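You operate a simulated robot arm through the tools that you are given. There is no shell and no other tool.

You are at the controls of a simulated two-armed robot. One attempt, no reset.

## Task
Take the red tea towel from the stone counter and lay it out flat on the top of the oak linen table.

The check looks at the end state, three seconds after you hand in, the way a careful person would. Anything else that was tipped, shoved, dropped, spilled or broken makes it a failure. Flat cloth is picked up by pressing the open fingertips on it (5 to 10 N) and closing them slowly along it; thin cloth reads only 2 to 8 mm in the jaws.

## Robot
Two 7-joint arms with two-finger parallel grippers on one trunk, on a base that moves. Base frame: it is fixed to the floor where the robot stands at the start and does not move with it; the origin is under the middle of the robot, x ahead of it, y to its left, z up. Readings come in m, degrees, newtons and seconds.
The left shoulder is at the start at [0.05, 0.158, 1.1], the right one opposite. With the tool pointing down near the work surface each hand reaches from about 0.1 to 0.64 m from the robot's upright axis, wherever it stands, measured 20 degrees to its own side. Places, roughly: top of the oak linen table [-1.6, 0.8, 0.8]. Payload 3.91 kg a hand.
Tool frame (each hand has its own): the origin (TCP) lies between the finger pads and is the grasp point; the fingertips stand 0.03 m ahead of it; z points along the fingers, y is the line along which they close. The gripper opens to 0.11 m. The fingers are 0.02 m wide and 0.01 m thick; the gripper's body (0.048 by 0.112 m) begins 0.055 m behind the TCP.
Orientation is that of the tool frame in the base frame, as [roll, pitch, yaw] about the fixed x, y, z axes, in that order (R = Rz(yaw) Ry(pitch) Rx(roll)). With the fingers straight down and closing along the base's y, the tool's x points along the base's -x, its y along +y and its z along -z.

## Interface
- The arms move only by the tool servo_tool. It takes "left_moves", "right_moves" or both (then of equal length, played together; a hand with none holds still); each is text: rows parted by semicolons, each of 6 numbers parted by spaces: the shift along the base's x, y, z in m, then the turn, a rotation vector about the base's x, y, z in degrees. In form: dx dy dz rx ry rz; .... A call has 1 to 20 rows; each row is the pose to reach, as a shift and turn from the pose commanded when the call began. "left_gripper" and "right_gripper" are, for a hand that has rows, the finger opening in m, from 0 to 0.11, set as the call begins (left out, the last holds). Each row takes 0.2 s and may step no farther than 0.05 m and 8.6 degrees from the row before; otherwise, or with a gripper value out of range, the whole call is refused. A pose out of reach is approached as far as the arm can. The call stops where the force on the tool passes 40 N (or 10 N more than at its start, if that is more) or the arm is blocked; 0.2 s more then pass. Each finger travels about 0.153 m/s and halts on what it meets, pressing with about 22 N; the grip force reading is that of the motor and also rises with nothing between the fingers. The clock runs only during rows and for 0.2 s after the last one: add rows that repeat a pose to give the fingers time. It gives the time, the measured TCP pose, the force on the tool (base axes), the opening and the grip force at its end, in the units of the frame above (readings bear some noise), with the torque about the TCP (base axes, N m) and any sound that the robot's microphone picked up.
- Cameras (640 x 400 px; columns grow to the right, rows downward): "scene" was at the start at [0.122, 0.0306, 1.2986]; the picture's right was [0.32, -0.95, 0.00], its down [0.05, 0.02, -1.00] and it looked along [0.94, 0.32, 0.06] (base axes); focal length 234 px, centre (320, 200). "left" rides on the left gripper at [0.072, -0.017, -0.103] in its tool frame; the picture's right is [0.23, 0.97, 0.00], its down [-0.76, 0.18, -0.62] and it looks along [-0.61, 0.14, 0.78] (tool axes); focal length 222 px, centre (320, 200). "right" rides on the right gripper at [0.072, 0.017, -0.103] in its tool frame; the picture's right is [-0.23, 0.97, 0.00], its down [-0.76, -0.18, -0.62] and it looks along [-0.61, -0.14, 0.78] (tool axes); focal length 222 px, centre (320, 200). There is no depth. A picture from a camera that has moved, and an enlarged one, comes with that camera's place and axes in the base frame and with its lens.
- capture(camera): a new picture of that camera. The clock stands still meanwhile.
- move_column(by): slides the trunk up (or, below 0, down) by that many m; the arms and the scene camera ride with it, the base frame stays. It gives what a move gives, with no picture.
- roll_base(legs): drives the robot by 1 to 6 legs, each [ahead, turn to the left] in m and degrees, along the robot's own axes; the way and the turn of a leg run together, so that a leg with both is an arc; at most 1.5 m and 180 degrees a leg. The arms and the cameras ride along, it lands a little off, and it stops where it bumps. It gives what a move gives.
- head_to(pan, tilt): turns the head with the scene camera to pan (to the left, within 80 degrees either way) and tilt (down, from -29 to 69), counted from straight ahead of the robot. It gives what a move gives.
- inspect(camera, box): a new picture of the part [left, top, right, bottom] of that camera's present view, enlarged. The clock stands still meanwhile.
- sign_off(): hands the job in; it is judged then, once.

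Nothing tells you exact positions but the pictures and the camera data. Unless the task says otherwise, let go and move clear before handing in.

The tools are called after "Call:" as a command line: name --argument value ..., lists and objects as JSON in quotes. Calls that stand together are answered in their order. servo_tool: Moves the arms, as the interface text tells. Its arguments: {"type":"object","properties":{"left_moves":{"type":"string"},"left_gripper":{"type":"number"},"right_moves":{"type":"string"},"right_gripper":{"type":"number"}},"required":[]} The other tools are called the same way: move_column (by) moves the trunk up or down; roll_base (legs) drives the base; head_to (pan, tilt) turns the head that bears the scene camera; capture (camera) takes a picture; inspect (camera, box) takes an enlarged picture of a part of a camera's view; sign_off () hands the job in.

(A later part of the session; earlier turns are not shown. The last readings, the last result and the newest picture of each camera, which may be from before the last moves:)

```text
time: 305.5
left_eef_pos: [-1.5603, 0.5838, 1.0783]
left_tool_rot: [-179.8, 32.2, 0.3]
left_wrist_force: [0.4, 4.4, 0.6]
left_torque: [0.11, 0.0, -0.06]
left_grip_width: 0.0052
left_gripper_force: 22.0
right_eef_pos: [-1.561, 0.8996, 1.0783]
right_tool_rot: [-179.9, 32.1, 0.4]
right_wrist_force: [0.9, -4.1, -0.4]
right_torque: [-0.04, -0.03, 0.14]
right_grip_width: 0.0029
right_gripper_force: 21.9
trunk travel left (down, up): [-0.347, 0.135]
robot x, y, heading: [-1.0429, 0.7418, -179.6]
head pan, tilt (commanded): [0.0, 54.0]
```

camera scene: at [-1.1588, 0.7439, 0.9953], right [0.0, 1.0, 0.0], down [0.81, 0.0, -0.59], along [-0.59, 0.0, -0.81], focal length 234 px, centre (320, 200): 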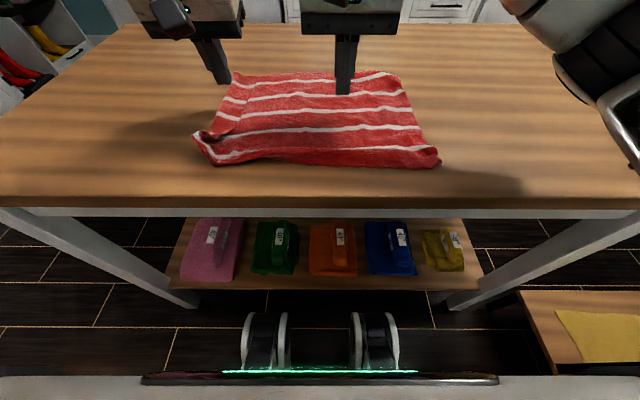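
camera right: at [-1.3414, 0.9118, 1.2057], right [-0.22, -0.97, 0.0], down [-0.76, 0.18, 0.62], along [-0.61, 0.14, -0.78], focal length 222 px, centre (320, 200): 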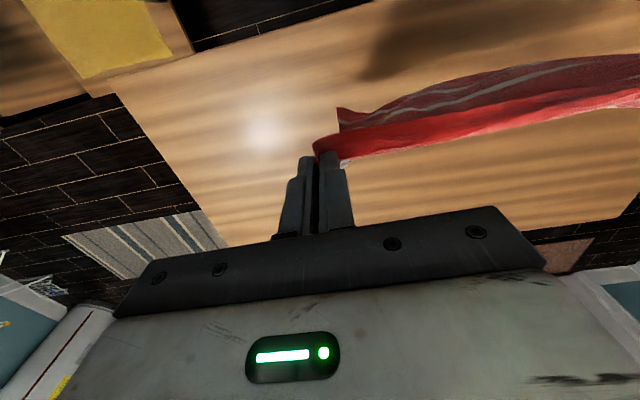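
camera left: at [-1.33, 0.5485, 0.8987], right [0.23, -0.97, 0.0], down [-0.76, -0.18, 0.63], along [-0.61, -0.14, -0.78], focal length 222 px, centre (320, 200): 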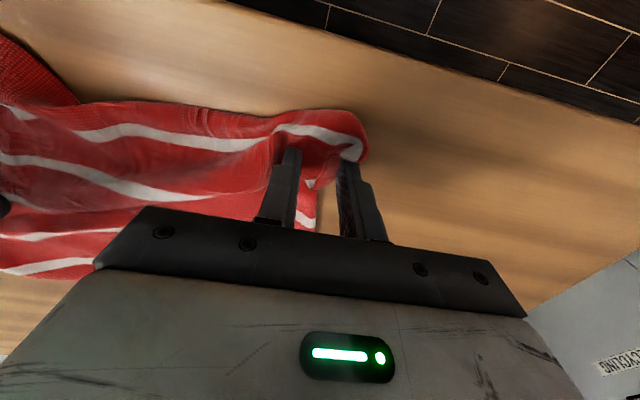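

Call:
servo_tool --left_moves "-0.01 0 0 0 3 0; -0.02 0 0 0 6 0; -0.03 0 0 0 9 0; -0.03 0 0 0 9 0" --right_moves "-0.01 0 0 0 3 0; -0.02 0 0 0 6 0; -0.03 0 0 0 9 0; -0.03 0 0 0 9 0"

Call:
servo_tool --left_moves "-0.01 0 0 0 3 0; -0.02 0 0 0 6 0; -0.03 0 0 0 9 0; -0.03 0 0 0 9 0" --right_moves "-0.01 0 0 0 3 0; -0.02 0 0 0 6 0; -0.03 0 0 0 9 0; -0.03 0 0 0 9 0"

Call:
servo_tool --left_moves "-0.01 0 0 0 2 0; -0.02 0 0 0 4 0; -0.03 0 0 0 6 0; -0.03 0 0 0 6 0" --right_moves "-0.01 0 0 0 2 0; -0.02 0 0 0 4 0; -0.03 0 0 0 6 0; -0.03 0 0 0 6 0"

Call:
head_to --pan 0 --tilt 42

Call:
inspect --camera "scene" --box '[180, 40, 460, 215]'

```text
time: 306.5
left_eef_pos: [-1.591, 0.584, 1.0768]
left_tool_rot: [-179.7, 41.2, 0.4]
left_wrist_force: [-0.4, 4.2, 0.0]
left_torque: [0.12, 0.0, -0.02]
left_grip_width: 0.0054
left_gripper_force: 22.6
right_eef_pos: [-1.59, 0.899, 1.0783]
right_tool_rot: [-179.9, 41.1, 0.3]
right_wrist_force: [0.4, -5.1, -0.8]
right_torque: [-0.05, -0.04, 0.18]
right_grip_width: 0.0025
right_gripper_force: 22.0
trunk travel left (down, up): [-0.347, 0.135]
robot x, y, heading: [-1.0492, 0.739, -179.7]
head pan, tilt (commanded): [0.0, 54.0]
```

```text
time: 307.5
left_eef_pos: [-1.6216, 0.5854, 1.0762]
left_tool_rot: [-179.7, 50.2, 0.4]
left_wrist_force: [-0.7, 4.9, 0.6]
left_torque: [0.12, 0.0, -0.1]
left_grip_width: 0.0052
left_gripper_force: 22.1
right_eef_pos: [-1.6194, 0.9001, 1.0768]
right_tool_rot: [-179.8, 50.1, 0.4]
right_wrist_force: [0.0, -3.8, -0.9]
right_torque: [-0.05, -0.01, 0.13]
right_grip_width: 0.0026
right_gripper_force: 21.9
trunk travel left (down, up): [-0.347, 0.135]
robot x, y, heading: [-1.0457, 0.743, -179.9]
head pan, tilt (commanded): [0.0, 54.0]
```

```text
time: 308.5
left_eef_pos: [-1.6494, 0.5855, 1.0774]
left_tool_rot: [-179.5, 56.1, 0.5]
left_wrist_force: [-0.4, 4.4, -1.1]
left_torque: [0.11, 0.0, -0.11]
left_grip_width: 0.0053
left_gripper_force: 22.2
right_eef_pos: [-1.649, 0.9015, 1.0771]
right_tool_rot: [-179.7, 56.1, 0.5]
right_wrist_force: [-0.2, -5.9, 0.3]
right_torque: [-0.04, -0.07, 0.19]
right_grip_width: 0.0026
right_gripper_force: 22.4
trunk travel left (down, up): [-0.347, 0.135]
robot x, y, heading: [-1.0386, 0.7419, -179.5]
head pan, tilt (commanded): [0.0, 54.0]
```

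```text
time: 309.2
left_eef_pos: [-1.6506, 0.5844, 1.0762]
left_tool_rot: [-179.6, 56.0, 0.5]
left_wrist_force: [0.1, 4.0, 0.9]
left_torque: [0.09, 0.0, -0.13]
left_grip_width: 0.0049
left_gripper_force: 22.1
right_eef_pos: [-1.6501, 0.9001, 1.0771]
right_tool_rot: [-179.7, 56.2, 0.5]
right_wrist_force: [0.2, -5.5, -1.1]
right_torque: [-0.02, -0.02, 0.18]
right_grip_width: 0.0029
right_gripper_force: 21.6
trunk travel left (down, up): [-0.347, 0.135]
robot x, y, heading: [-1.0428, 0.7412, -179.4]
head pan, tilt (commanded): [0.0, 42.0]
```

```text
2.29 times, centred on (320, 128) of scene
camera zoom: at [-1.1693, 0.7439, 1.2317], right [0.0, 1.0, 0.0], down [0.67, 0.0, -0.74], along [-0.74, 0.0, -0.67], focal length 535 px, centre (320, 366)
```

zoom: 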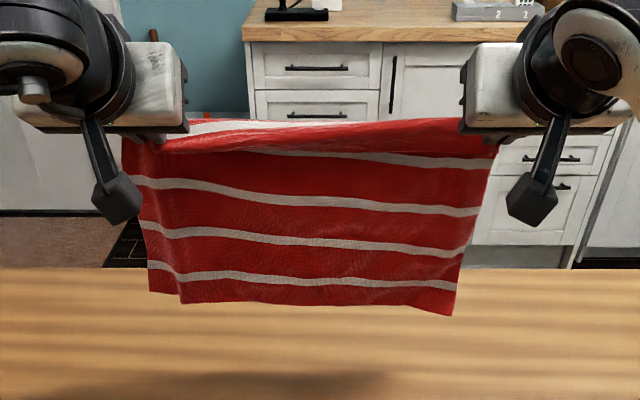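

An excellent full-rectangle hang. I lower to touch-down and repeat the alternating pull-back.

Call:
move_column --by -0.1

Call:
servo_tool --left_moves "0.012 0 0 0 -3 0; 0.025 0 0 0 -6 0" --right_moves "0.012 0 0 0 -3 0; 0.025 0 0 0 -6 0"

Call:
move_column --by -0.035

Call:
servo_tool --left_moves "0.018 0 0 0 -4 0; 0.035 0 0 0 -8 0" --right_moves "0.018 0 0 0 -4 0; 0.035 0 0 0 -8 0"

Call:
move_column --by -0.035

Call:
servo_tool --left_moves "0.02 0 0 0 -4.5 0; 0.04 0 0 0 -9 0" --right_moves "0.02 0 0 0 -4.5 0; 0.04 0 0 0 -9 0"

Call:
inspect --camera "scene" --box '[180, 20, 460, 195]'

```text
time: 310.6
left_eef_pos: [-1.6503, 0.5847, 0.9779]
left_tool_rot: [-179.5, 56.3, 0.6]
left_wrist_force: [-0.8, 5.4, 0.7]
left_torque: [0.14, -0.01, -0.13]
left_grip_width: 0.0054
left_gripper_force: 22.1
right_eef_pos: [-1.65, 0.9006, 0.9772]
right_tool_rot: [-179.8, 56.0, 0.3]
right_wrist_force: [-0.4, -4.5, 0.0]
right_torque: [-0.01, 0.01, 0.17]
right_grip_width: 0.0028
right_gripper_force: 21.7
trunk travel left (down, up): [-0.247, 0.235]
robot x, y, heading: [-1.0451, 0.7416, -179.7]
head pan, tilt (commanded): [0.0, 42.0]
```

```text
time: 311.1
left_eef_pos: [-1.6256, 0.5831, 0.9768]
left_tool_rot: [-179.7, 50.1, 0.4]
left_wrist_force: [-0.1, 5.7, 0.7]
left_torque: [0.13, 0.0, -0.1]
left_grip_width: 0.0052
left_gripper_force: 21.8
right_eef_pos: [-1.6246, 0.9012, 0.9771]
right_tool_rot: [-179.8, 50.1, 0.4]
right_wrist_force: [1.2, -7.0, 0.1]
right_torque: [-0.1, -0.02, 0.21]
right_grip_width: 0.003
right_gripper_force: 21.8
trunk travel left (down, up): [-0.247, 0.235]
robot x, y, heading: [-1.0427, 0.745, -179.5]
head pan, tilt (commanded): [0.0, 42.0]
```

```text
time: 311.9
left_eef_pos: [-1.6251, 0.5851, 0.9417]
left_tool_rot: [-179.7, 50.2, 0.4]
left_wrist_force: [-0.5, 5.7, 0.7]
left_torque: [0.14, 0.01, -0.14]
left_grip_width: 0.0051
left_gripper_force: 22.1
right_eef_pos: [-1.6247, 0.9005, 0.9416]
right_tool_rot: [-179.7, 50.1, 0.3]
right_wrist_force: [0.2, -6.4, -0.3]
right_torque: [-0.07, -0.01, 0.14]
right_grip_width: 0.0027
right_gripper_force: 21.8
trunk travel left (down, up): [-0.212, 0.27]
robot x, y, heading: [-1.0447, 0.7448, -180.1]
head pan, tilt (commanded): [0.0, 42.0]
```

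```text
time: 312.5
left_eef_pos: [-1.5899, 0.586, 0.9414]
left_tool_rot: [-179.7, 42.0, 0.4]
left_wrist_force: [0.7, 5.4, 0.6]
left_torque: [0.17, 0.01, -0.09]
left_grip_width: 0.0055
left_gripper_force: 22.0
right_eef_pos: [-1.5904, 0.9001, 0.9418]
right_tool_rot: [-179.8, 42.0, 0.3]
right_wrist_force: [0.9, -5.8, 0.0]
right_torque: [-0.06, -0.01, 0.19]
right_grip_width: 0.0024
right_gripper_force: 22.0
trunk travel left (down, up): [-0.212, 0.27]
robot x, y, heading: [-1.0431, 0.7409, -179.6]
head pan, tilt (commanded): [0.0, 42.0]
```

```text
time: 313.3
left_eef_pos: [-1.5909, 0.5846, 0.9059]
left_tool_rot: [-179.6, 42.1, 0.3]
left_wrist_force: [-0.4, 5.1, -0.4]
left_torque: [0.17, -0.01, -0.08]
left_grip_width: 0.0053
left_gripper_force: 22.5
right_eef_pos: [-1.5892, 0.9007, 0.9051]
right_tool_rot: [-180.0, 42.1, 0.4]
right_wrist_force: [0.9, -5.1, 0.1]
right_torque: [-0.07, -0.01, 0.23]
right_grip_width: 0.003
right_gripper_force: 22.1
trunk travel left (down, up): [-0.177, 0.305]
robot x, y, heading: [-1.0486, 0.7429, -179.7]
head pan, tilt (commanded): [0.0, 42.0]
```

```text
time: 313.9
left_eef_pos: [-1.5496, 0.5869, 0.9067]
left_tool_rot: [-179.8, 33.0, 0.2]
left_wrist_force: [-0.8, 4.3, -0.7]
left_torque: [0.1, 0.01, -0.02]
left_grip_width: 0.0053
left_gripper_force: 21.7
right_eef_pos: [-1.5495, 0.9026, 0.9054]
right_tool_rot: [-179.9, 33.1, 0.3]
right_wrist_force: [-0.2, -4.7, -0.2]
right_torque: [-0.07, 0.01, 0.11]
right_grip_width: 0.0025
right_gripper_force: 22.1
trunk travel left (down, up): [-0.177, 0.305]
robot x, y, heading: [-1.043, 0.7431, -179.3]
head pan, tilt (commanded): [0.0, 42.0]
```

```text
2.29 times, centred on (320, 108) of scene
camera zoom: at [-1.1692, 0.7439, 1.0618], right [0.0, 1.0, 0.0], down [0.67, 0.0, -0.74], along [-0.74, 0.0, -0.67], focal length 535 px, centre (320, 411)
```

zoom: 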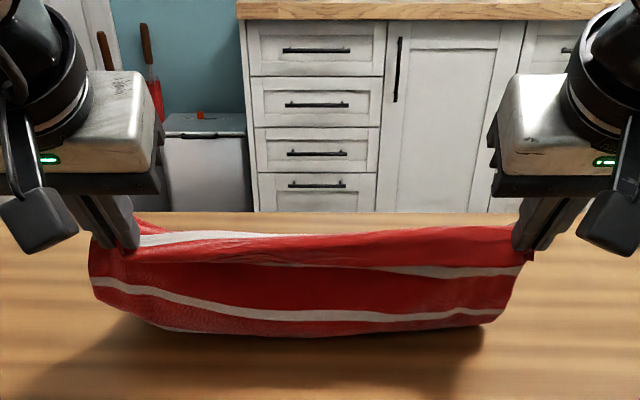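

It's laying evenly. I carry on with the remaining cycles.

Call:
move_column --by -0.035

Call:
servo_tool --left_moves "0.02 0 0 0 -4.5 0; 0.04 0 0 0 -9 0" --right_moves "0.02 0 0 0 -4.5 0; 0.04 0 0 0 -9 0"

Call:
move_column --by -0.03

Call:
servo_tool --left_moves "0.02 0 0 0 -5 0; 0.04 0 0 0 -10 0" --right_moves "0.02 0 0 0 -5 0; 0.04 0 0 0 -10 0"

Call:
move_column --by -0.03

Call:
servo_tool --left_moves "0.015 0 0 0 -5 0; 0.03 0 0 0 -10 0; 0.04 0 0 0 -14 0" --right_moves "0.015 0 0 0 -5 0; 0.03 0 0 0 -10 0; 0.04 0 0 0 -14 0"

Call:
inspect --camera "scene" --box '[160, 60, 480, 260]'

```text
time: 314.7
left_eef_pos: [-1.5497, 0.5864, 0.8711]
left_tool_rot: [-179.7, 33.1, 0.3]
left_wrist_force: [-0.4, 4.5, 0.9]
left_torque: [0.07, 0.03, 0.0]
left_grip_width: 0.005
left_gripper_force: 21.9
right_eef_pos: [-1.5498, 0.9004, 0.8709]
right_tool_rot: [-179.9, 33.1, 0.3]
right_wrist_force: [-0.4, -3.9, 0.0]
right_torque: [-0.07, 0.0, 0.12]
right_grip_width: 0.0027
right_gripper_force: 21.8
trunk travel left (down, up): [-0.142, 0.34]
robot x, y, heading: [-1.0447, 0.7415, -179.6]
head pan, tilt (commanded): [0.0, 42.0]
```

```text
time: 315.3
left_eef_pos: [-1.5118, 0.5873, 0.8718]
left_tool_rot: [-179.8, 24.1, 0.4]
left_wrist_force: [-0.4, 3.1, 0.4]
left_torque: [0.1, 0.02, -0.03]
left_grip_width: 0.0052
left_gripper_force: 22.0
right_eef_pos: [-1.5095, 0.9023, 0.8684]
right_tool_rot: [-180.0, 23.9, 0.3]
right_wrist_force: [0.2, -2.9, -1.1]
right_torque: [-0.08, -0.02, 0.1]
right_grip_width: 0.0028
right_gripper_force: 21.9
trunk travel left (down, up): [-0.142, 0.34]
robot x, y, heading: [-1.0474, 0.7416, -179.9]
head pan, tilt (commanded): [0.0, 42.0]
```

```text
time: 316.1
left_eef_pos: [-1.51, 0.5866, 0.8426]
left_tool_rot: [-179.9, 24.2, 0.3]
left_wrist_force: [-0.4, 3.3, 0.1]
left_torque: [0.14, -0.01, -0.01]
left_grip_width: 0.005
left_gripper_force: 22.0
right_eef_pos: [-1.5105, 0.9016, 0.8393]
right_tool_rot: [-180.0, 24.1, 0.2]
right_wrist_force: [0.0, -3.6, -0.3]
right_torque: [-0.07, 0.01, 0.12]
right_grip_width: 0.0027
right_gripper_force: 21.4
trunk travel left (down, up): [-0.112, 0.37]
robot x, y, heading: [-1.0426, 0.7413, -179.8]
head pan, tilt (commanded): [0.0, 42.0]
```

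```text
time: 316.7
left_eef_pos: [-1.4704, 0.5869, 0.8431]
left_tool_rot: [-179.9, 14.1, 0.3]
left_wrist_force: [0.6, 3.7, 0.3]
left_torque: [0.12, 0.04, 0.01]
left_grip_width: 0.0049
left_gripper_force: 22.2
right_eef_pos: [-1.4695, 0.902, 0.8386]
right_tool_rot: [-180.0, 14.1, 0.2]
right_wrist_force: [0.4, -5.1, -1.5]
right_torque: [-0.13, 0.0, 0.09]
right_grip_width: 0.0026
right_gripper_force: 22.5
trunk travel left (down, up): [-0.112, 0.37]
robot x, y, heading: [-1.0456, 0.7448, -179.7]
head pan, tilt (commanded): [0.0, 42.0]
```

```text
time: 317.4
left_eef_pos: [-1.4715, 0.5859, 0.8128]
left_tool_rot: [-179.9, 14.2, 0.3]
left_wrist_force: [0.1, 3.7, 0.9]
left_torque: [0.12, 0.01, 0.02]
left_grip_width: 0.0052
left_gripper_force: 22.0
right_eef_pos: [-1.4705, 0.902, 0.8089]
right_tool_rot: [179.9, 14.1, 0.2]
right_wrist_force: [0.0, -4.5, 1.1]
right_torque: [-0.14, -0.02, 0.05]
right_grip_width: 0.0026
right_gripper_force: 21.3
trunk travel left (down, up): [-0.082, 0.4]
robot x, y, heading: [-1.0443, 0.7386, -179.8]
head pan, tilt (commanded): [0.0, 42.0]
```

```text
time: 318.2
left_eef_pos: [-1.4308, 0.5864, 0.8115]
left_tool_rot: [180.0, 0.1, 0.4]
left_wrist_force: [-0.4, 3.7, 0.6]
left_torque: [0.14, 0.02, 0.06]
left_grip_width: 0.0049
left_gripper_force: 22.5
right_eef_pos: [-1.431, 0.9009, 0.8091]
right_tool_rot: [179.8, -0.1, 0.2]
right_wrist_force: [-0.3, -4.5, -1.0]
right_torque: [-0.13, -0.02, 0.08]
right_grip_width: 0.0027
right_gripper_force: 21.7
trunk travel left (down, up): [-0.082, 0.4]
robot x, y, heading: [-1.0438, 0.747, -179.8]
head pan, tilt (commanded): [0.0, 42.0]
```

```text
2.00 times, centred on (320, 160) of scene
camera zoom: at [-1.1692, 0.7439, 0.9668], right [0.0, 1.0, 0.0], down [0.67, 0.0, -0.74], along [-0.74, 0.0, -0.67], focal length 468 px, centre (320, 280)
```

zoom: 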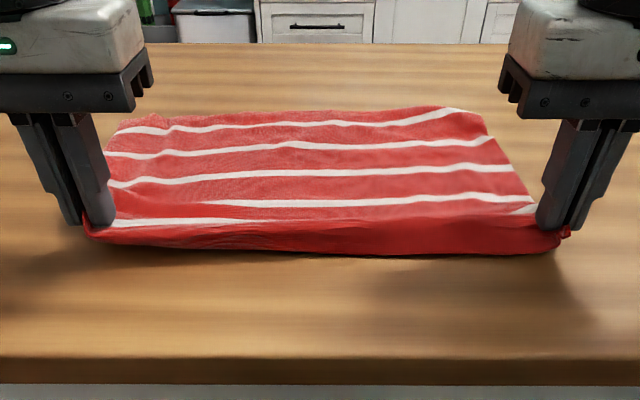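

The left flap is gone: all stripes run straight to both edges. I lower the last bit and draw the hem back 3 cm to take up slack.

Call:
servo_tool --left_moves "0.01 0 -0.005 0 0 0; 0.02 0 -0.01 0 0 0; 0.03 0 -0.014 0 0 0; 0.033 0 -0.016 0 0 0" --right_moves "0.01 0 -0.004 0 0 0; 0.02 0 -0.008 0 0 0; 0.03 0 -0.012 0 0 0; 0.033 0 -0.014 0 0 0"

Call:
inspect --camera "scene" --box '[160, 60, 480, 260]'

Call:
capture --camera "left"

Call:
capture --camera "right"

```text
time: 319.2
left_eef_pos: [-1.3983, 0.5867, 0.7957]
left_tool_rot: [-179.9, 0.2, 0.4]
left_wrist_force: [-0.5, 4.3, 1.0]
left_torque: [0.1, 0.0, 0.04]
left_grip_width: 0.0052
left_gripper_force: 22.6
right_eef_pos: [-1.3968, 0.9001, 0.7962]
right_tool_rot: [179.8, 0.1, 0.2]
right_wrist_force: [-0.1, -4.4, -0.7]
right_torque: [-0.11, 0.0, 0.04]
right_grip_width: 0.0026
right_gripper_force: 22.0
trunk travel left (down, up): [-0.082, 0.4]
robot x, y, heading: [-1.0448, 0.7426, -180.0]
head pan, tilt (commanded): [0.0, 42.0]
```

```text
2.00 times, centred on (320, 160) of scene
camera zoom: at [-1.1692, 0.7439, 0.9668], right [0.0, 1.0, 0.0], down [0.67, 0.0, -0.74], along [-0.74, 0.0, -0.67], focal length 468 px, centre (320, 280)
```

zoom: 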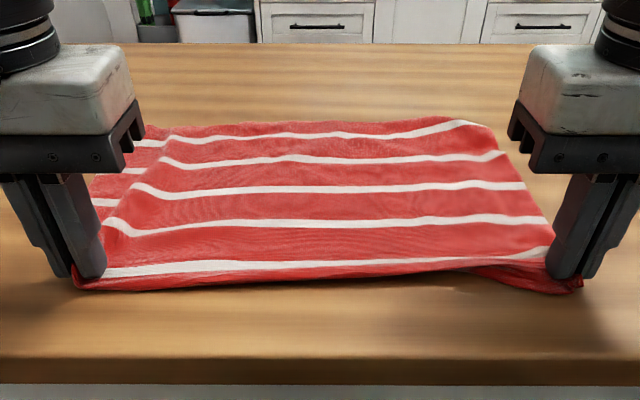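

```text
taken
camera left: at [-1.3241, 0.6038, 0.898], right [0.23, -0.97, 0.0], down [-0.76, -0.18, 0.63], along [-0.61, -0.14, -0.78], focal length 222 px, centre (320, 200)
```

left: 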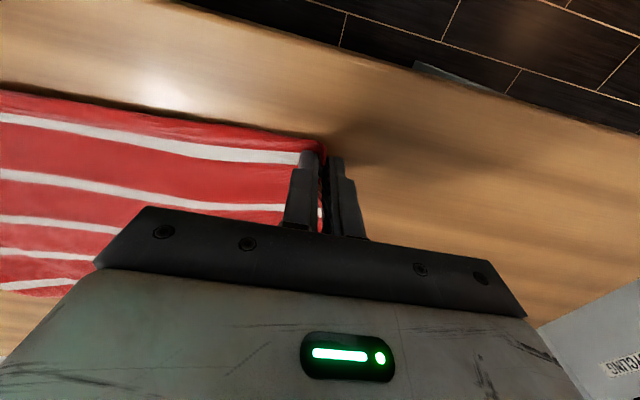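

```text
taken
camera right: at [-1.3255, 0.8849, 0.9007], right [-0.22, -0.97, 0.0], down [-0.76, 0.18, 0.62], along [-0.61, 0.14, -0.78], focal length 222 px, centre (320, 200)
```

right: 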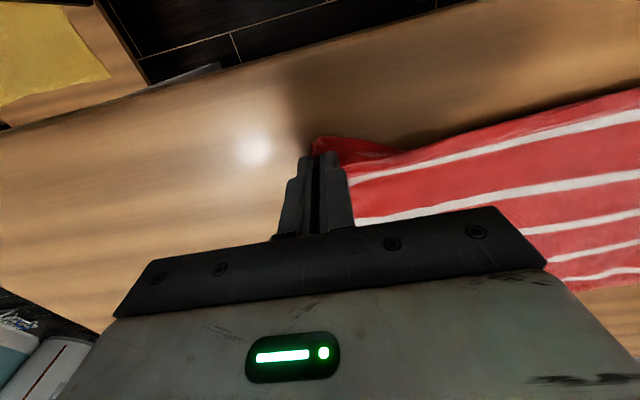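

I set the tips down, open slowly, and then lift strictly straight up to avoid snagging.

Call:
servo_tool --left_moves "0 0.002 -0.002 0 0 0; 0 0.003 -0.003 0 0 0; 0 0.003 -0.003 0 0 0" --right_moves "0 -0.002 -0.002 0 0 0; 0 -0.003 -0.003 0 0 0; 0 -0.003 -0.0045 0 0 0"

Call:
servo_tool --left_moves "0 0 0 0 0 0; 0 0 0 0 0 0" --right_moves "0 0 0 0 0 0; 0 0 0 0 0 0" --left_gripper 0.012 --right_gripper 0.01

Call:
servo_tool --left_moves "0 0 0 0 0 0; 0 0 0 0 0 0" --right_moves "0 0 0 0 0 0; 0 0 0 0 0 0" --left_gripper 0.022 --right_gripper 0.02

Call:
servo_tool --left_moves "0 0 0 0 0 0; 0 0 0 0 0 0" --right_moves "0 0 0 0 0 0; 0 0 0 0 0 0" --left_gripper 0.034 --right_gripper 0.032

Call:
servo_tool --left_moves "0 0 0.005 0 0 0; 0 0 0.012 0 0 0; 0 0 0.02 0 0 0; 0 0 0.02 0 0 0" --right_moves "0 0 0.005 0 0 0; 0 0 0.012 0 0 0; 0 0 0.02 0 0 0; 0 0 0.02 0 0 0"

Call:
inspect --camera "left" --box '[160, 0, 480, 200]'

Call:
inspect --camera "right" --box '[160, 0, 480, 200]'

```text
time: 320.0
left_eef_pos: [-1.3966, 0.5893, 0.7947]
left_tool_rot: [179.9, 0.2, 0.3]
left_wrist_force: [-0.7, 1.5, 1.6]
left_torque: [0.02, 0.02, 0.03]
left_grip_width: 0.005
left_gripper_force: 22.0
right_eef_pos: [-1.3978, 0.8992, 0.7913]
right_tool_rot: [-180.0, 0.1, 0.2]
right_wrist_force: [0.0, -0.6, 3.7]
right_torque: [0.0, 0.0, 0.04]
right_grip_width: 0.0023
right_gripper_force: 22.1
trunk travel left (down, up): [-0.082, 0.4]
robot x, y, heading: [-1.0458, 0.7436, -179.8]
head pan, tilt (commanded): [0.0, 42.0]
```

```text
time: 320.6
left_eef_pos: [-1.3963, 0.5903, 0.7925]
left_tool_rot: [180.0, 0.2, 0.4]
left_wrist_force: [-0.6, 0.6, 0.3]
left_torque: [0.0, -0.01, 0.01]
left_grip_width: 0.0123
left_gripper_force: 0.5
right_eef_pos: [-1.3987, 0.8986, 0.7925]
right_tool_rot: [180.0, 0.1, 0.2]
right_wrist_force: [-1.4, 0.6, 8.7]
right_torque: [0.07, 0.05, 0.02]
right_grip_width: 0.0096
right_gripper_force: 0.2
trunk travel left (down, up): [-0.082, 0.4]
robot x, y, heading: [-1.048, 0.7426, -179.8]
head pan, tilt (commanded): [0.0, 42.0]
```

```text
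time: 321.2
left_eef_pos: [-1.3969, 0.5886, 0.7928]
left_tool_rot: [-180.0, 0.2, 0.3]
left_wrist_force: [0.6, -0.4, -0.4]
left_torque: [0.0, 0.03, 0.0]
left_grip_width: 0.0223
left_gripper_force: 0.1
right_eef_pos: [-1.3982, 0.8971, 0.7916]
right_tool_rot: [179.8, 0.1, 0.2]
right_wrist_force: [-0.4, -0.6, 10.1]
right_torque: [0.05, 0.0, 0.04]
right_grip_width: 0.0193
right_gripper_force: 0.0
trunk travel left (down, up): [-0.082, 0.4]
robot x, y, heading: [-1.0404, 0.7427, -179.9]
head pan, tilt (commanded): [0.0, 42.0]
```

```text
time: 321.8
left_eef_pos: [-1.3978, 0.5891, 0.7935]
left_tool_rot: [-180.0, 0.2, 0.3]
left_wrist_force: [-0.5, 0.7, -0.1]
left_torque: [-0.01, 0.0, 0.0]
left_grip_width: 0.0341
left_gripper_force: 0.0
right_eef_pos: [-1.3973, 0.8991, 0.7909]
right_tool_rot: [179.8, 0.2, 0.1]
right_wrist_force: [-0.1, -1.1, 10.8]
right_torque: [0.04, 0.01, 0.01]
right_grip_width: 0.0297
right_gripper_force: 0.0
trunk travel left (down, up): [-0.082, 0.4]
robot x, y, heading: [-1.0464, 0.7426, -179.9]
head pan, tilt (commanded): [0.0, 42.0]
```

```text
time: 322.8
left_eef_pos: [-1.3972, 0.5884, 0.814]
left_tool_rot: [180.0, 0.2, 0.3]
left_wrist_force: [0.4, -0.5, 0.6]
left_torque: [0.03, 0.01, -0.02]
left_grip_width: 0.0342
left_gripper_force: 0.1
right_eef_pos: [-1.3965, 0.8983, 0.8123]
right_tool_rot: [-180.0, 0.2, 0.1]
right_wrist_force: [1.1, -0.4, 0.7]
right_torque: [0.0, 0.02, 0.02]
right_grip_width: 0.0321
right_gripper_force: 0.0
trunk travel left (down, up): [-0.082, 0.4]
robot x, y, heading: [-1.0463, 0.742, -179.6]
head pan, tilt (commanded): [0.0, 42.0]
```

```text
2.00 times, centred on (320, 100) of left
camera zoom: at [-1.3247, 0.6065, 0.9158], right [0.23, -0.97, 0.0], down [-0.76, -0.18, 0.63], along [-0.61, -0.14, -0.78], focal length 444 px, centre (320, 400)
```

zoom: 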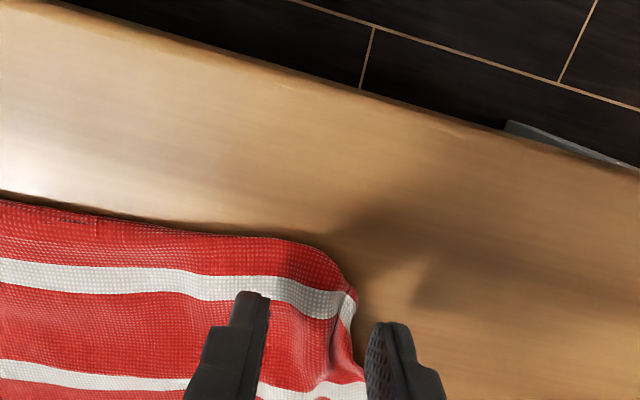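

```text
2.00 times, centred on (320, 100) of right
camera zoom: at [-1.3253, 0.8822, 0.9161], right [-0.22, -0.97, 0.0], down [-0.76, 0.18, 0.62], along [-0.61, 0.14, -0.78], focal length 444 px, centre (320, 400)
```

zoom: 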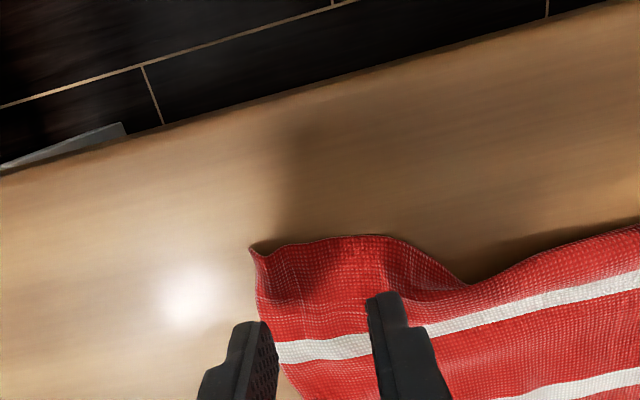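

The corners lie open and free this time. I lift further straight up, then raise the trunk and look from above.

Call:
servo_tool --left_moves "0 0 0.03 0 0 0; 0 0 0.06 0 0 0; 0 0 0.1 0 0 0; 0.01 -0.03 0.13 0 0 0; 0.02 -0.06 0.15 0 0 0; 0.02 -0.09 0.16 0 0 0" --right_moves "0 0 0.03 0 0 0; 0 0 0.06 0 0 0; 0 0 0.1 0 0 0; 0.01 0.03 0.13 0 0 0; 0.02 0.06 0.15 0 0 0; 0.02 0.09 0.16 0 0 0"

Call:
move_column --by 0.25

Call:
head_to --pan 0 --tilt 54

Call:
capture --camera "scene"

Call:
inspect --camera "scene" --box '[210, 110, 430, 260]'

```text
time: 324.2
left_eef_pos: [-1.3772, 0.4986, 0.9726]
left_tool_rot: [180.0, 0.2, 0.2]
left_wrist_force: [-0.3, -0.4, -0.3]
left_torque: [-0.02, -0.03, -0.02]
left_grip_width: 0.034
left_gripper_force: 0.1
right_eef_pos: [-1.3763, 0.9906, 0.9702]
right_tool_rot: [179.8, -0.1, 0.3]
right_wrist_force: [-0.3, -0.3, 0.0]
right_torque: [0.03, -0.02, 0.0]
right_grip_width: 0.0318
right_gripper_force: 0.1
trunk travel left (down, up): [-0.082, 0.4]
robot x, y, heading: [-1.0441, 0.7433, -179.5]
head pan, tilt (commanded): [0.0, 42.0]
```

```text
time: 326.8
left_eef_pos: [-1.3774, 0.4982, 1.2226]
left_tool_rot: [-180.0, 0.1, 0.3]
left_wrist_force: [0.0, 0.3, -0.1]
left_torque: [0.04, 0.0, 0.02]
left_grip_width: 0.0338
left_gripper_force: 0.0
right_eef_pos: [-1.3767, 0.9895, 1.2186]
right_tool_rot: [179.8, 0.1, 0.2]
right_wrist_force: [-0.5, 0.1, 0.1]
right_torque: [0.01, 0.04, 0.01]
right_grip_width: 0.0321
right_gripper_force: 0.1
trunk travel left (down, up): [-0.332, 0.15]
robot x, y, heading: [-1.0433, 0.7427, -179.7]
head pan, tilt (commanded): [0.0, 42.0]
```

```text
time: 327.5
left_eef_pos: [-1.3774, 0.4995, 1.2227]
left_tool_rot: [179.9, 0.0, 0.2]
left_wrist_force: [0.0, 0.4, 0.3]
left_torque: [-0.02, 0.0, 0.01]
left_grip_width: 0.0344
left_gripper_force: 0.1
right_eef_pos: [-1.3768, 0.9898, 1.2198]
right_tool_rot: [-180.0, 0.1, 0.1]
right_wrist_force: [0.7, -0.2, -0.9]
right_torque: [-0.02, -0.03, -0.02]
right_grip_width: 0.0321
right_gripper_force: 0.1
trunk travel left (down, up): [-0.332, 0.15]
robot x, y, heading: [-1.0424, 0.7431, -179.5]
head pan, tilt (commanded): [0.0, 54.0]
```

```text
taken
camera scene: at [-1.1588, 0.7439, 1.2003], right [0.0, 1.0, 0.0], down [0.81, 0.0, -0.59], along [-0.59, 0.0, -0.81], focal length 234 px, centre (320, 200)
```

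scene: 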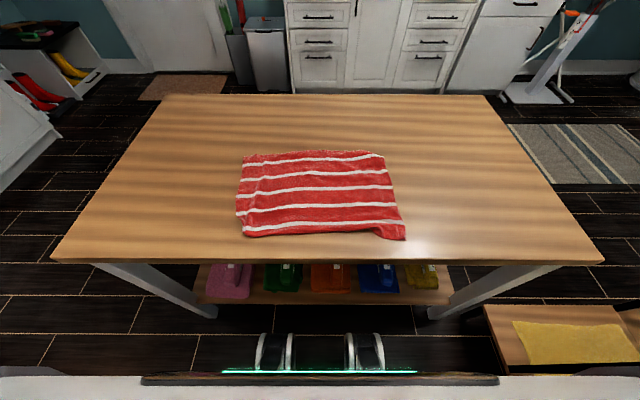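

```text
2.67 times, centred on (320, 185) of scene
camera zoom: at [-1.1588, 0.7439, 1.2003], right [0.0, 1.0, 0.0], down [0.81, 0.0, -0.59], along [-0.59, 0.0, -0.81], focal length 624 px, centre (320, 240)
```

zoom: 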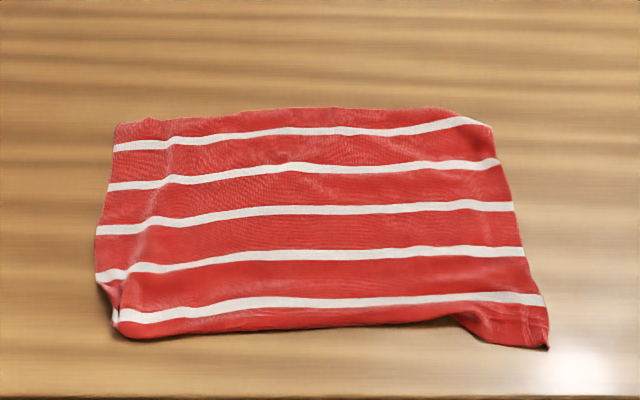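

Excellent — the towel now lies as an almost perfect rectangle, about 0.38 by 0.275 m, fully on the table. Only small turn-unders remain at corners A (near left) and C (far right). I take a closer look at them with the wrist cameras.

Call:
move_column --by -0.2

Call:
servo_tool --left_moves "0 0.02 -0.03 0 0 0; 0 0.04 -0.06 0 0 0; 0 0.06 -0.09 0 0 0; 0 0.07 -0.12 0 0 0; 0 0.07 -0.13 0 0 0" --right_moves "-0.03 0 -0.02 0 0 0; -0.06 0 -0.04 0 0 0; -0.09 -0.01 -0.06 0 0 0; -0.12 -0.03 -0.08 0 0 0; -0.14 -0.04 -0.09 0 0 0"

Call:
inspect --camera "left" --box '[120, 0, 440, 200]'

Call:
inspect --camera "right" --box '[200, 0, 520, 200]'

```text
time: 329.7
left_eef_pos: [-1.3775, 0.4998, 1.023]
left_tool_rot: [180.0, 0.2, 0.2]
left_wrist_force: [0.5, 1.3, 0.7]
left_torque: [-0.01, 0.0, -0.02]
left_grip_width: 0.0339
left_gripper_force: 0.0
right_eef_pos: [-1.3761, 0.9899, 1.0203]
right_tool_rot: [-180.0, 0.1, 0.2]
right_wrist_force: [0.7, -0.7, -0.3]
right_torque: [0.01, 0.01, 0.02]
right_grip_width: 0.0321
right_gripper_force: 0.2
trunk travel left (down, up): [-0.132, 0.35]
robot x, y, heading: [-1.0395, 0.7457, -179.5]
head pan, tilt (commanded): [0.0, 54.0]
```

```text
time: 330.9
left_eef_pos: [-1.3788, 0.5688, 0.8923]
left_tool_rot: [180.0, 0.1, 0.4]
left_wrist_force: [0.2, -0.3, -0.4]
left_torque: [-0.02, -0.03, -0.01]
left_grip_width: 0.0338
left_gripper_force: 0.0
right_eef_pos: [-1.5163, 0.9494, 0.9309]
right_tool_rot: [179.9, 0.2, 0.3]
right_wrist_force: [0.8, 0.4, 0.1]
right_torque: [0.0, 0.02, 0.02]
right_grip_width: 0.0321
right_gripper_force: 0.1
trunk travel left (down, up): [-0.132, 0.35]
robot x, y, heading: [-1.0459, 0.7433, -179.9]
head pan, tilt (commanded): [0.0, 54.0]
```

```text
2.00 times, centred on (280, 100) of left
camera zoom: at [-1.3053, 0.5859, 0.9949], right [0.23, -0.97, 0.0], down [-0.76, -0.18, 0.62], along [-0.61, -0.14, -0.78], focal length 444 px, centre (400, 400)
```

zoom: 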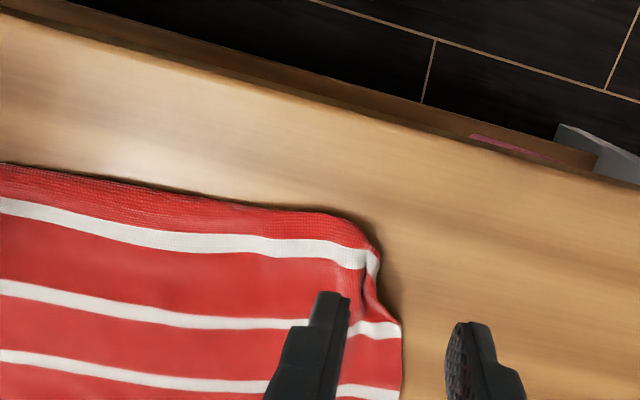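

```text
2.00 times, centred on (360, 100) of right
camera zoom: at [-1.4439, 0.9325, 1.0364], right [-0.22, -0.97, 0.0], down [-0.76, 0.18, 0.62], along [-0.61, 0.14, -0.78], focal length 444 px, centre (240, 400)
```

zoom: 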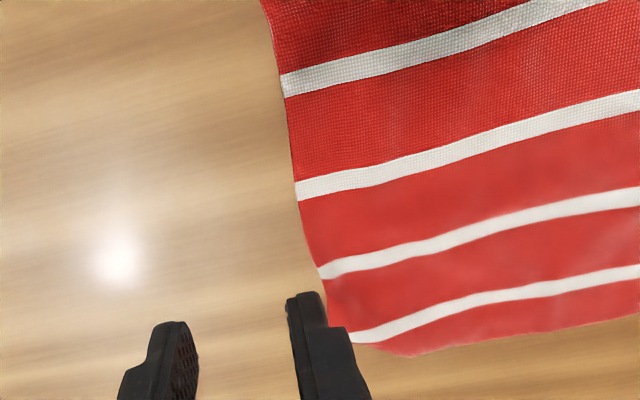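

The far-right corner C is tucked under by about 5 cm; A only slightly. I'll fix C gently with the right hand: pinch the tucked fold, lift a few centimetres so the flap drops free, and lay it outward. First I turn and place the hand.

Call:
servo_tool --right_moves "-0.01 -0.01 0 0 0 6; -0.02 -0.02 0 0 0 12; -0.03 -0.035 0 0 0 18; -0.04 -0.05 -0.01 0 0 24; -0.05 -0.06 -0.02 0 0 31; -0.055 -0.066 -0.03 0 0 31; -0.055 -0.066 -0.03 0 0 31" --left_moves "0 -0.02 0.03 0 0 0; 0 -0.05 0.06 0 0 0; 0 -0.08 0.08 0 0 0; 0 -0.1 0.1 0 0 0; 0 -0.1 0.1 0 0 0; 0 -0.1 0.1 0 0 0; 0 -0.1 0.1 0 0 0" --right_gripper 0.034

Call:
servo_tool --right_moves "-0.005 0 -0.01 0 5 0; -0.012 0 -0.02 0 10 0; -0.018 0 -0.03 0 15 0; -0.018 0 -0.04 0 15 0; -0.018 0 -0.045 0 15 0"

Call:
capture --camera "right"

Call:
inspect --camera "right" --box '[160, 0, 480, 200]'

Call:
inspect --camera "scene" --box '[310, 40, 470, 140]'

```text
time: 332.5
left_eef_pos: [-1.377, 0.4669, 0.9917]
left_tool_rot: [-180.0, 0.2, 0.2]
left_wrist_force: [0.7, 0.3, -0.4]
left_torque: [0.0, 0.01, -0.01]
left_grip_width: 0.0337
left_gripper_force: 0.1
right_eef_pos: [-1.5725, 0.8836, 0.9019]
right_tool_rot: [179.9, 0.1, 31.3]
right_wrist_force: [0.0, -0.2, -0.5]
right_torque: [0.02, 0.02, 0.01]
right_grip_width: 0.0342
right_gripper_force: 0.1
trunk travel left (down, up): [-0.132, 0.35]
robot x, y, heading: [-1.0442, 0.7453, -180.0]
head pan, tilt (commanded): [0.0, 54.0]
```

```text
time: 333.7
left_eef_pos: [-1.3772, 0.4687, 0.9925]
left_tool_rot: [179.9, 0.1, 0.3]
left_wrist_force: [0.1, 0.4, -0.1]
left_torque: [0.0, 0.02, -0.03]
left_grip_width: 0.0341
left_gripper_force: 0.0
right_eef_pos: [-1.59, 0.8853, 0.8555]
right_tool_rot: [-172.2, 12.9, 32.1]
right_wrist_force: [0.1, -0.4, 0.7]
right_torque: [0.0, 0.02, 0.01]
right_grip_width: 0.0341
right_gripper_force: 0.1
trunk travel left (down, up): [-0.132, 0.35]
robot x, y, heading: [-1.045, 0.7429, -179.8]
head pan, tilt (commanded): [0.0, 54.0]
```

```text
taken
camera right: at [-1.4949, 0.9079, 0.9383], right [0.3, -0.95, -0.08], down [-0.56, -0.24, 0.8], along [-0.78, -0.19, -0.6], focal length 222 px, centre (320, 200)
```

right: 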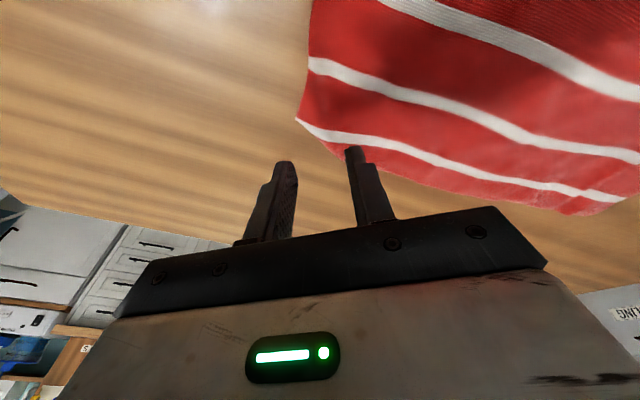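

```text
2.00 times, centred on (320, 100) of right
camera zoom: at [-1.4949, 0.9079, 0.9383], right [0.3, -0.95, -0.08], down [-0.56, -0.24, 0.8], along [-0.78, -0.19, -0.6], focal length 444 px, centre (320, 400)
```

zoom: 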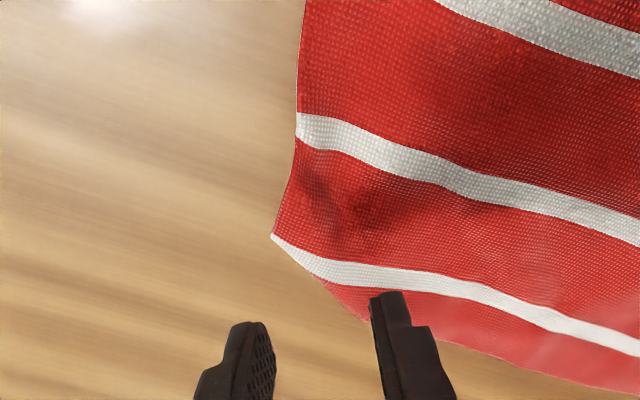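

```text
4.00 times, centred on (390, 90) of scene
camera zoom: at [-1.1588, 0.7439, 1.0003], right [0.0, 1.0, 0.0], down [0.81, 0.0, -0.59], along [-0.59, 0.0, -0.81], focal length 937 px, centre (40, 640)
```

zoom: 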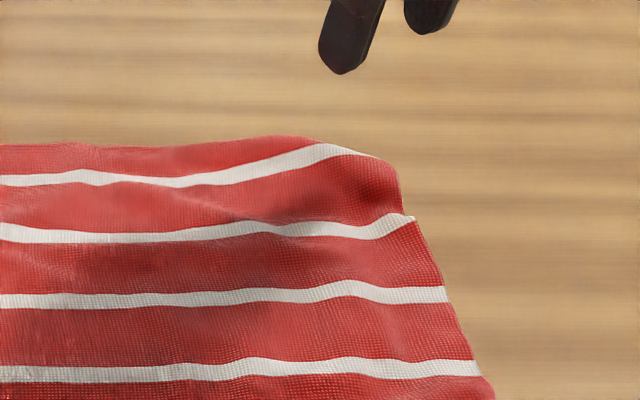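

Seen closely, C's turn-under is just a tiny triangle of the hem band, which I'll leave. Corner A sits about 4 cm inward, so I'll press closed left fingertips on it and drag it gently outward to straighten the near hem; the right hand is lifted away first.

Call:
servo_tool --right_moves "0.005 0 0.02 0 -5 0; 0.01 0.01 0.04 0 -10 0; 0.02 0.02 0.06 0 -15 0; 0.04 0.04 0.08 0 -15 0; 0.06 0.06 0.1 0 -15 0; 0.08 0.07 0.12 0 -15 0; 0.1 0.08 0.12 0 -15 0; 0.12 0.08 0.12 0 -15 0" --left_moves "0 0.03 -0.02 0 0 0; -0.005 0.06 -0.05 0 0 0; -0.01 0.09 -0.08 0 0 0; -0.015 0.11 -0.11 0 0 0; -0.02 0.125 -0.14 0 0 0; -0.021 0.133 -0.165 0 0 0; -0.021 0.133 -0.175 0 0 0; -0.021 0.133 -0.175 0 0 0" --left_gripper 0.0

Call:
inspect --camera "left" --box '[160, 0, 480, 200]'

```text
time: 335.5
left_eef_pos: [-1.3973, 0.6006, 0.8195]
left_tool_rot: [180.0, 0.1, 0.3]
left_wrist_force: [0.2, -0.2, 0.0]
left_torque: [-0.01, -0.01, 0.02]
left_grip_width: 0.0002
left_gripper_force: 22.3
right_eef_pos: [-1.4695, 0.9627, 0.9749]
right_tool_rot: [179.8, 0.0, 31.2]
right_wrist_force: [-0.1, 0.9, 0.3]
right_torque: [0.01, 0.0, -0.01]
right_grip_width: 0.0341
right_gripper_force: 0.0
trunk travel left (down, up): [-0.132, 0.35]
robot x, y, heading: [-1.0447, 0.7402, -179.8]
head pan, tilt (commanded): [0.0, 54.0]
```

```text
2.00 times, centred on (320, 100) of left
camera zoom: at [-1.3242, 0.6179, 0.9214], right [0.23, -0.97, 0.0], down [-0.76, -0.18, 0.62], along [-0.61, -0.14, -0.78], focal length 444 px, centre (320, 400)
```

zoom: 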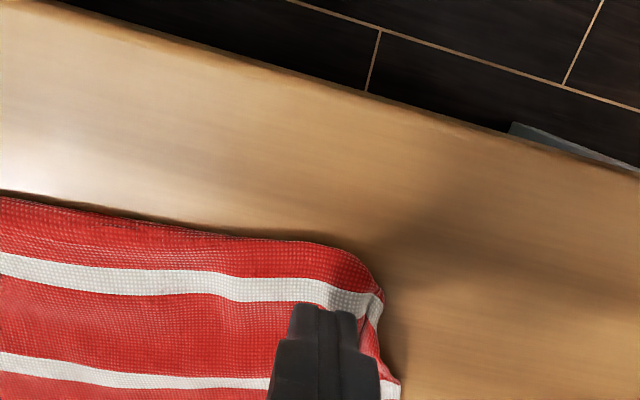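

The fingertips are above the corner. I lower to a light press.

Call:
servo_tool --left_moves "0 0 -0.012 0 0 0; 0 0 -0.02 0 0 0; 0 0 -0.024 0 0 0; 0 0 -0.026 0 0 0; 0 0 -0.0275 0 0 0; 0 0 -0.0285 0 0 0"

```text
time: 336.9
left_eef_pos: [-1.3991, 0.602, 0.7924]
left_tool_rot: [180.0, 0.5, 0.3]
left_wrist_force: [3.5, -5.7, 27.1]
left_torque: [-0.28, -0.21, -0.04]
left_grip_width: 0.0001
left_gripper_force: 22.8
right_eef_pos: [-1.469, 0.9625, 0.9755]
right_tool_rot: [179.9, 0.3, 31.3]
right_wrist_force: [-0.6, -0.4, -0.3]
right_torque: [-0.01, 0.01, 0.03]
right_grip_width: 0.0341
right_gripper_force: 0.0
trunk travel left (down, up): [-0.132, 0.35]
robot x, y, heading: [-1.0433, 0.7395, -179.8]
head pan, tilt (commanded): [0.0, 54.0]
```

That's 27 N, too firm. I ease up before dragging.

Call:
servo_tool --left_moves "0 0 0.001 0 0 0; 0 0 0.002 0 0 0; 0 0 0.002 0 0 0"

```text
time: 337.7
left_eef_pos: [-1.3989, 0.6019, 0.7922]
left_tool_rot: [-180.0, 0.2, 0.4]
left_wrist_force: [0.0, -1.0, 18.4]
left_torque: [-0.12, -0.12, 0.01]
left_grip_width: 0.0001
left_gripper_force: 21.5
right_eef_pos: [-1.4692, 0.9619, 0.9766]
right_tool_rot: [-180.0, 0.2, 31.2]
right_wrist_force: [0.6, -0.3, 0.8]
right_torque: [0.02, 0.0, 0.01]
right_grip_width: 0.0338
right_gripper_force: 0.1
trunk travel left (down, up): [-0.132, 0.35]
robot x, y, heading: [-1.0452, 0.742, -180.0]
head pan, tilt (commanded): [0.0, 54.0]
```

Call:
servo_tool --left_moves "0 0 0.0008 0 0 0; 0 0 0.001 0 0 0; 0.001 -0.006 0.001 0 0 0; 0.002 -0.012 0.001 0 0 0; 0.003 -0.018 0.001 0 0 0; 0.004 -0.024 0.001 0 0 0; 0.005 -0.03 0.001 0 0 0; 0.006 -0.036 0.001 0 0 0; 0.006 -0.04 0.001 0 0 0"

Call:
inspect --camera "left" --box '[160, 0, 480, 200]'

Call:
inspect --camera "scene" --box '[180, 60, 460, 200]'

```text
time: 339.7
left_eef_pos: [-1.3943, 0.5616, 0.7935]
left_tool_rot: [180.0, 0.2, 0.3]
left_wrist_force: [1.2, 1.4, 1.8]
left_torque: [0.01, -0.01, 0.01]
left_grip_width: 0.0
left_gripper_force: 22.1
right_eef_pos: [-1.4688, 0.9622, 0.9748]
right_tool_rot: [180.0, 0.1, 31.3]
right_wrist_force: [0.8, 0.1, 0.7]
right_torque: [-0.03, 0.02, 0.01]
right_grip_width: 0.034
right_gripper_force: 0.0
trunk travel left (down, up): [-0.132, 0.35]
robot x, y, heading: [-1.0443, 0.7392, -179.6]
head pan, tilt (commanded): [0.0, 54.0]
```

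```text
2.00 times, centred on (320, 100) of left
camera zoom: at [-1.3195, 0.5785, 0.8959], right [0.23, -0.97, 0.0], down [-0.76, -0.18, 0.62], along [-0.61, -0.15, -0.78], focal length 444 px, centre (320, 400)
```

zoom: 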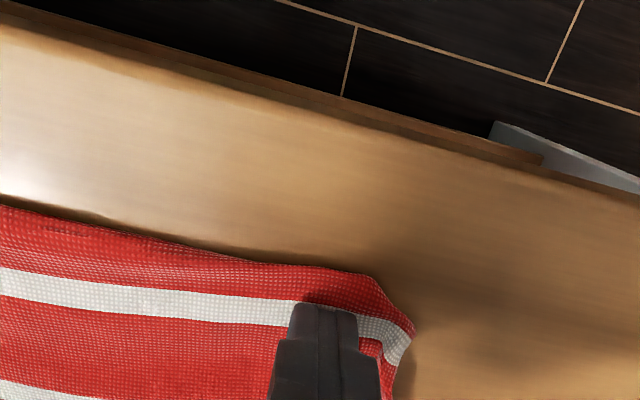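

```text
2.29 times, centred on (320, 130) of scene
camera zoom: at [-1.1587, 0.744, 1.0003], right [0.0, 1.0, 0.0], down [0.81, 0.0, -0.59], along [-0.59, 0.0, -0.81], focal length 535 px, centre (320, 360)
```

zoom: 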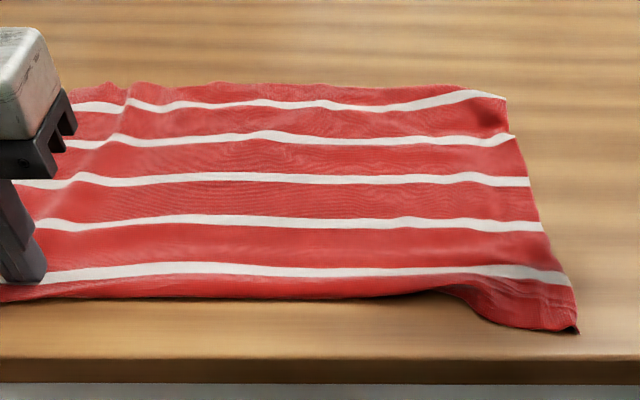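

The press-and-drag worked very well: corner A moved outward and the near hem straightened. I lift the left hand straight up and view the whole from higher.

Call:
servo_tool --left_moves "0 0 0.01 0 0 0; 0 0 0.03 0 0 0; 0 0 0.07 0 0 0; 0 -0.02 0.11 0 0 0; 0.01 -0.05 0.14 0 0 0; 0.01 -0.08 0.16 0 0 0"

Call:
move_column --by 0.22

Call:
capture --camera "scene"

Call:
inspect --camera "scene" --box '[210, 110, 430, 260]'

```text
time: 341.1
left_eef_pos: [-1.3816, 0.4822, 0.9527]
left_tool_rot: [-179.9, 0.1, 0.2]
left_wrist_force: [-0.9, 0.4, 0.0]
left_torque: [0.01, 0.0, 0.0]
left_grip_width: 0.0001
left_gripper_force: 21.7
right_eef_pos: [-1.4703, 0.9616, 0.9754]
right_tool_rot: [-180.0, 0.2, 31.2]
right_wrist_force: [0.4, -0.2, 0.1]
right_torque: [0.0, -0.01, -0.02]
right_grip_width: 0.0342
right_gripper_force: 0.0
trunk travel left (down, up): [-0.132, 0.35]
robot x, y, heading: [-1.0439, 0.7439, -179.8]
head pan, tilt (commanded): [0.0, 54.0]
```

```text
time: 343.4
left_eef_pos: [-1.3831, 0.4846, 1.1733]
left_tool_rot: [-180.0, 0.1, 0.3]
left_wrist_force: [-0.2, 1.1, -0.4]
left_torque: [0.01, 0.0, -0.01]
left_grip_width: 0.0003
left_gripper_force: 21.6
right_eef_pos: [-1.469, 0.9622, 1.1942]
right_tool_rot: [179.9, 0.1, 31.1]
right_wrist_force: [-0.1, -0.2, 0.3]
right_torque: [0.04, 0.03, -0.02]
right_grip_width: 0.034
right_gripper_force: 0.1
trunk travel left (down, up): [-0.352, 0.13]
robot x, y, heading: [-1.0431, 0.7423, -180.0]
head pan, tilt (commanded): [0.0, 54.0]
```

```text
taken
camera scene: at [-1.1588, 0.7439, 1.2202], right [0.0, 1.0, 0.0], down [0.81, 0.0, -0.59], along [-0.59, 0.0, -0.81], focal length 234 px, centre (320, 200)
```

scene: 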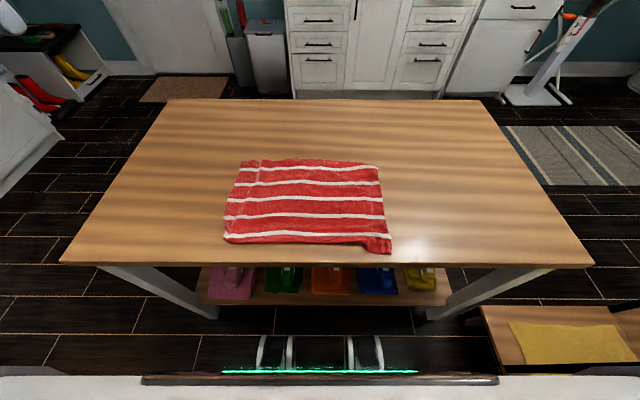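

```text
2.67 times, centred on (320, 185) of scene
camera zoom: at [-1.1588, 0.7439, 1.2202], right [0.0, 1.0, 0.0], down [0.81, 0.0, -0.59], along [-0.59, 0.0, -0.81], focal length 624 px, centre (320, 240)
```

zoom: 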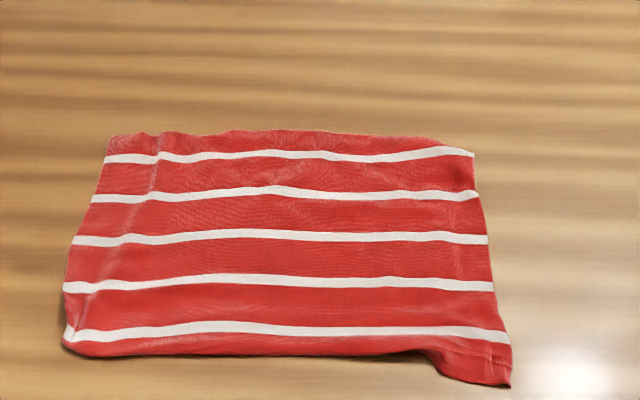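

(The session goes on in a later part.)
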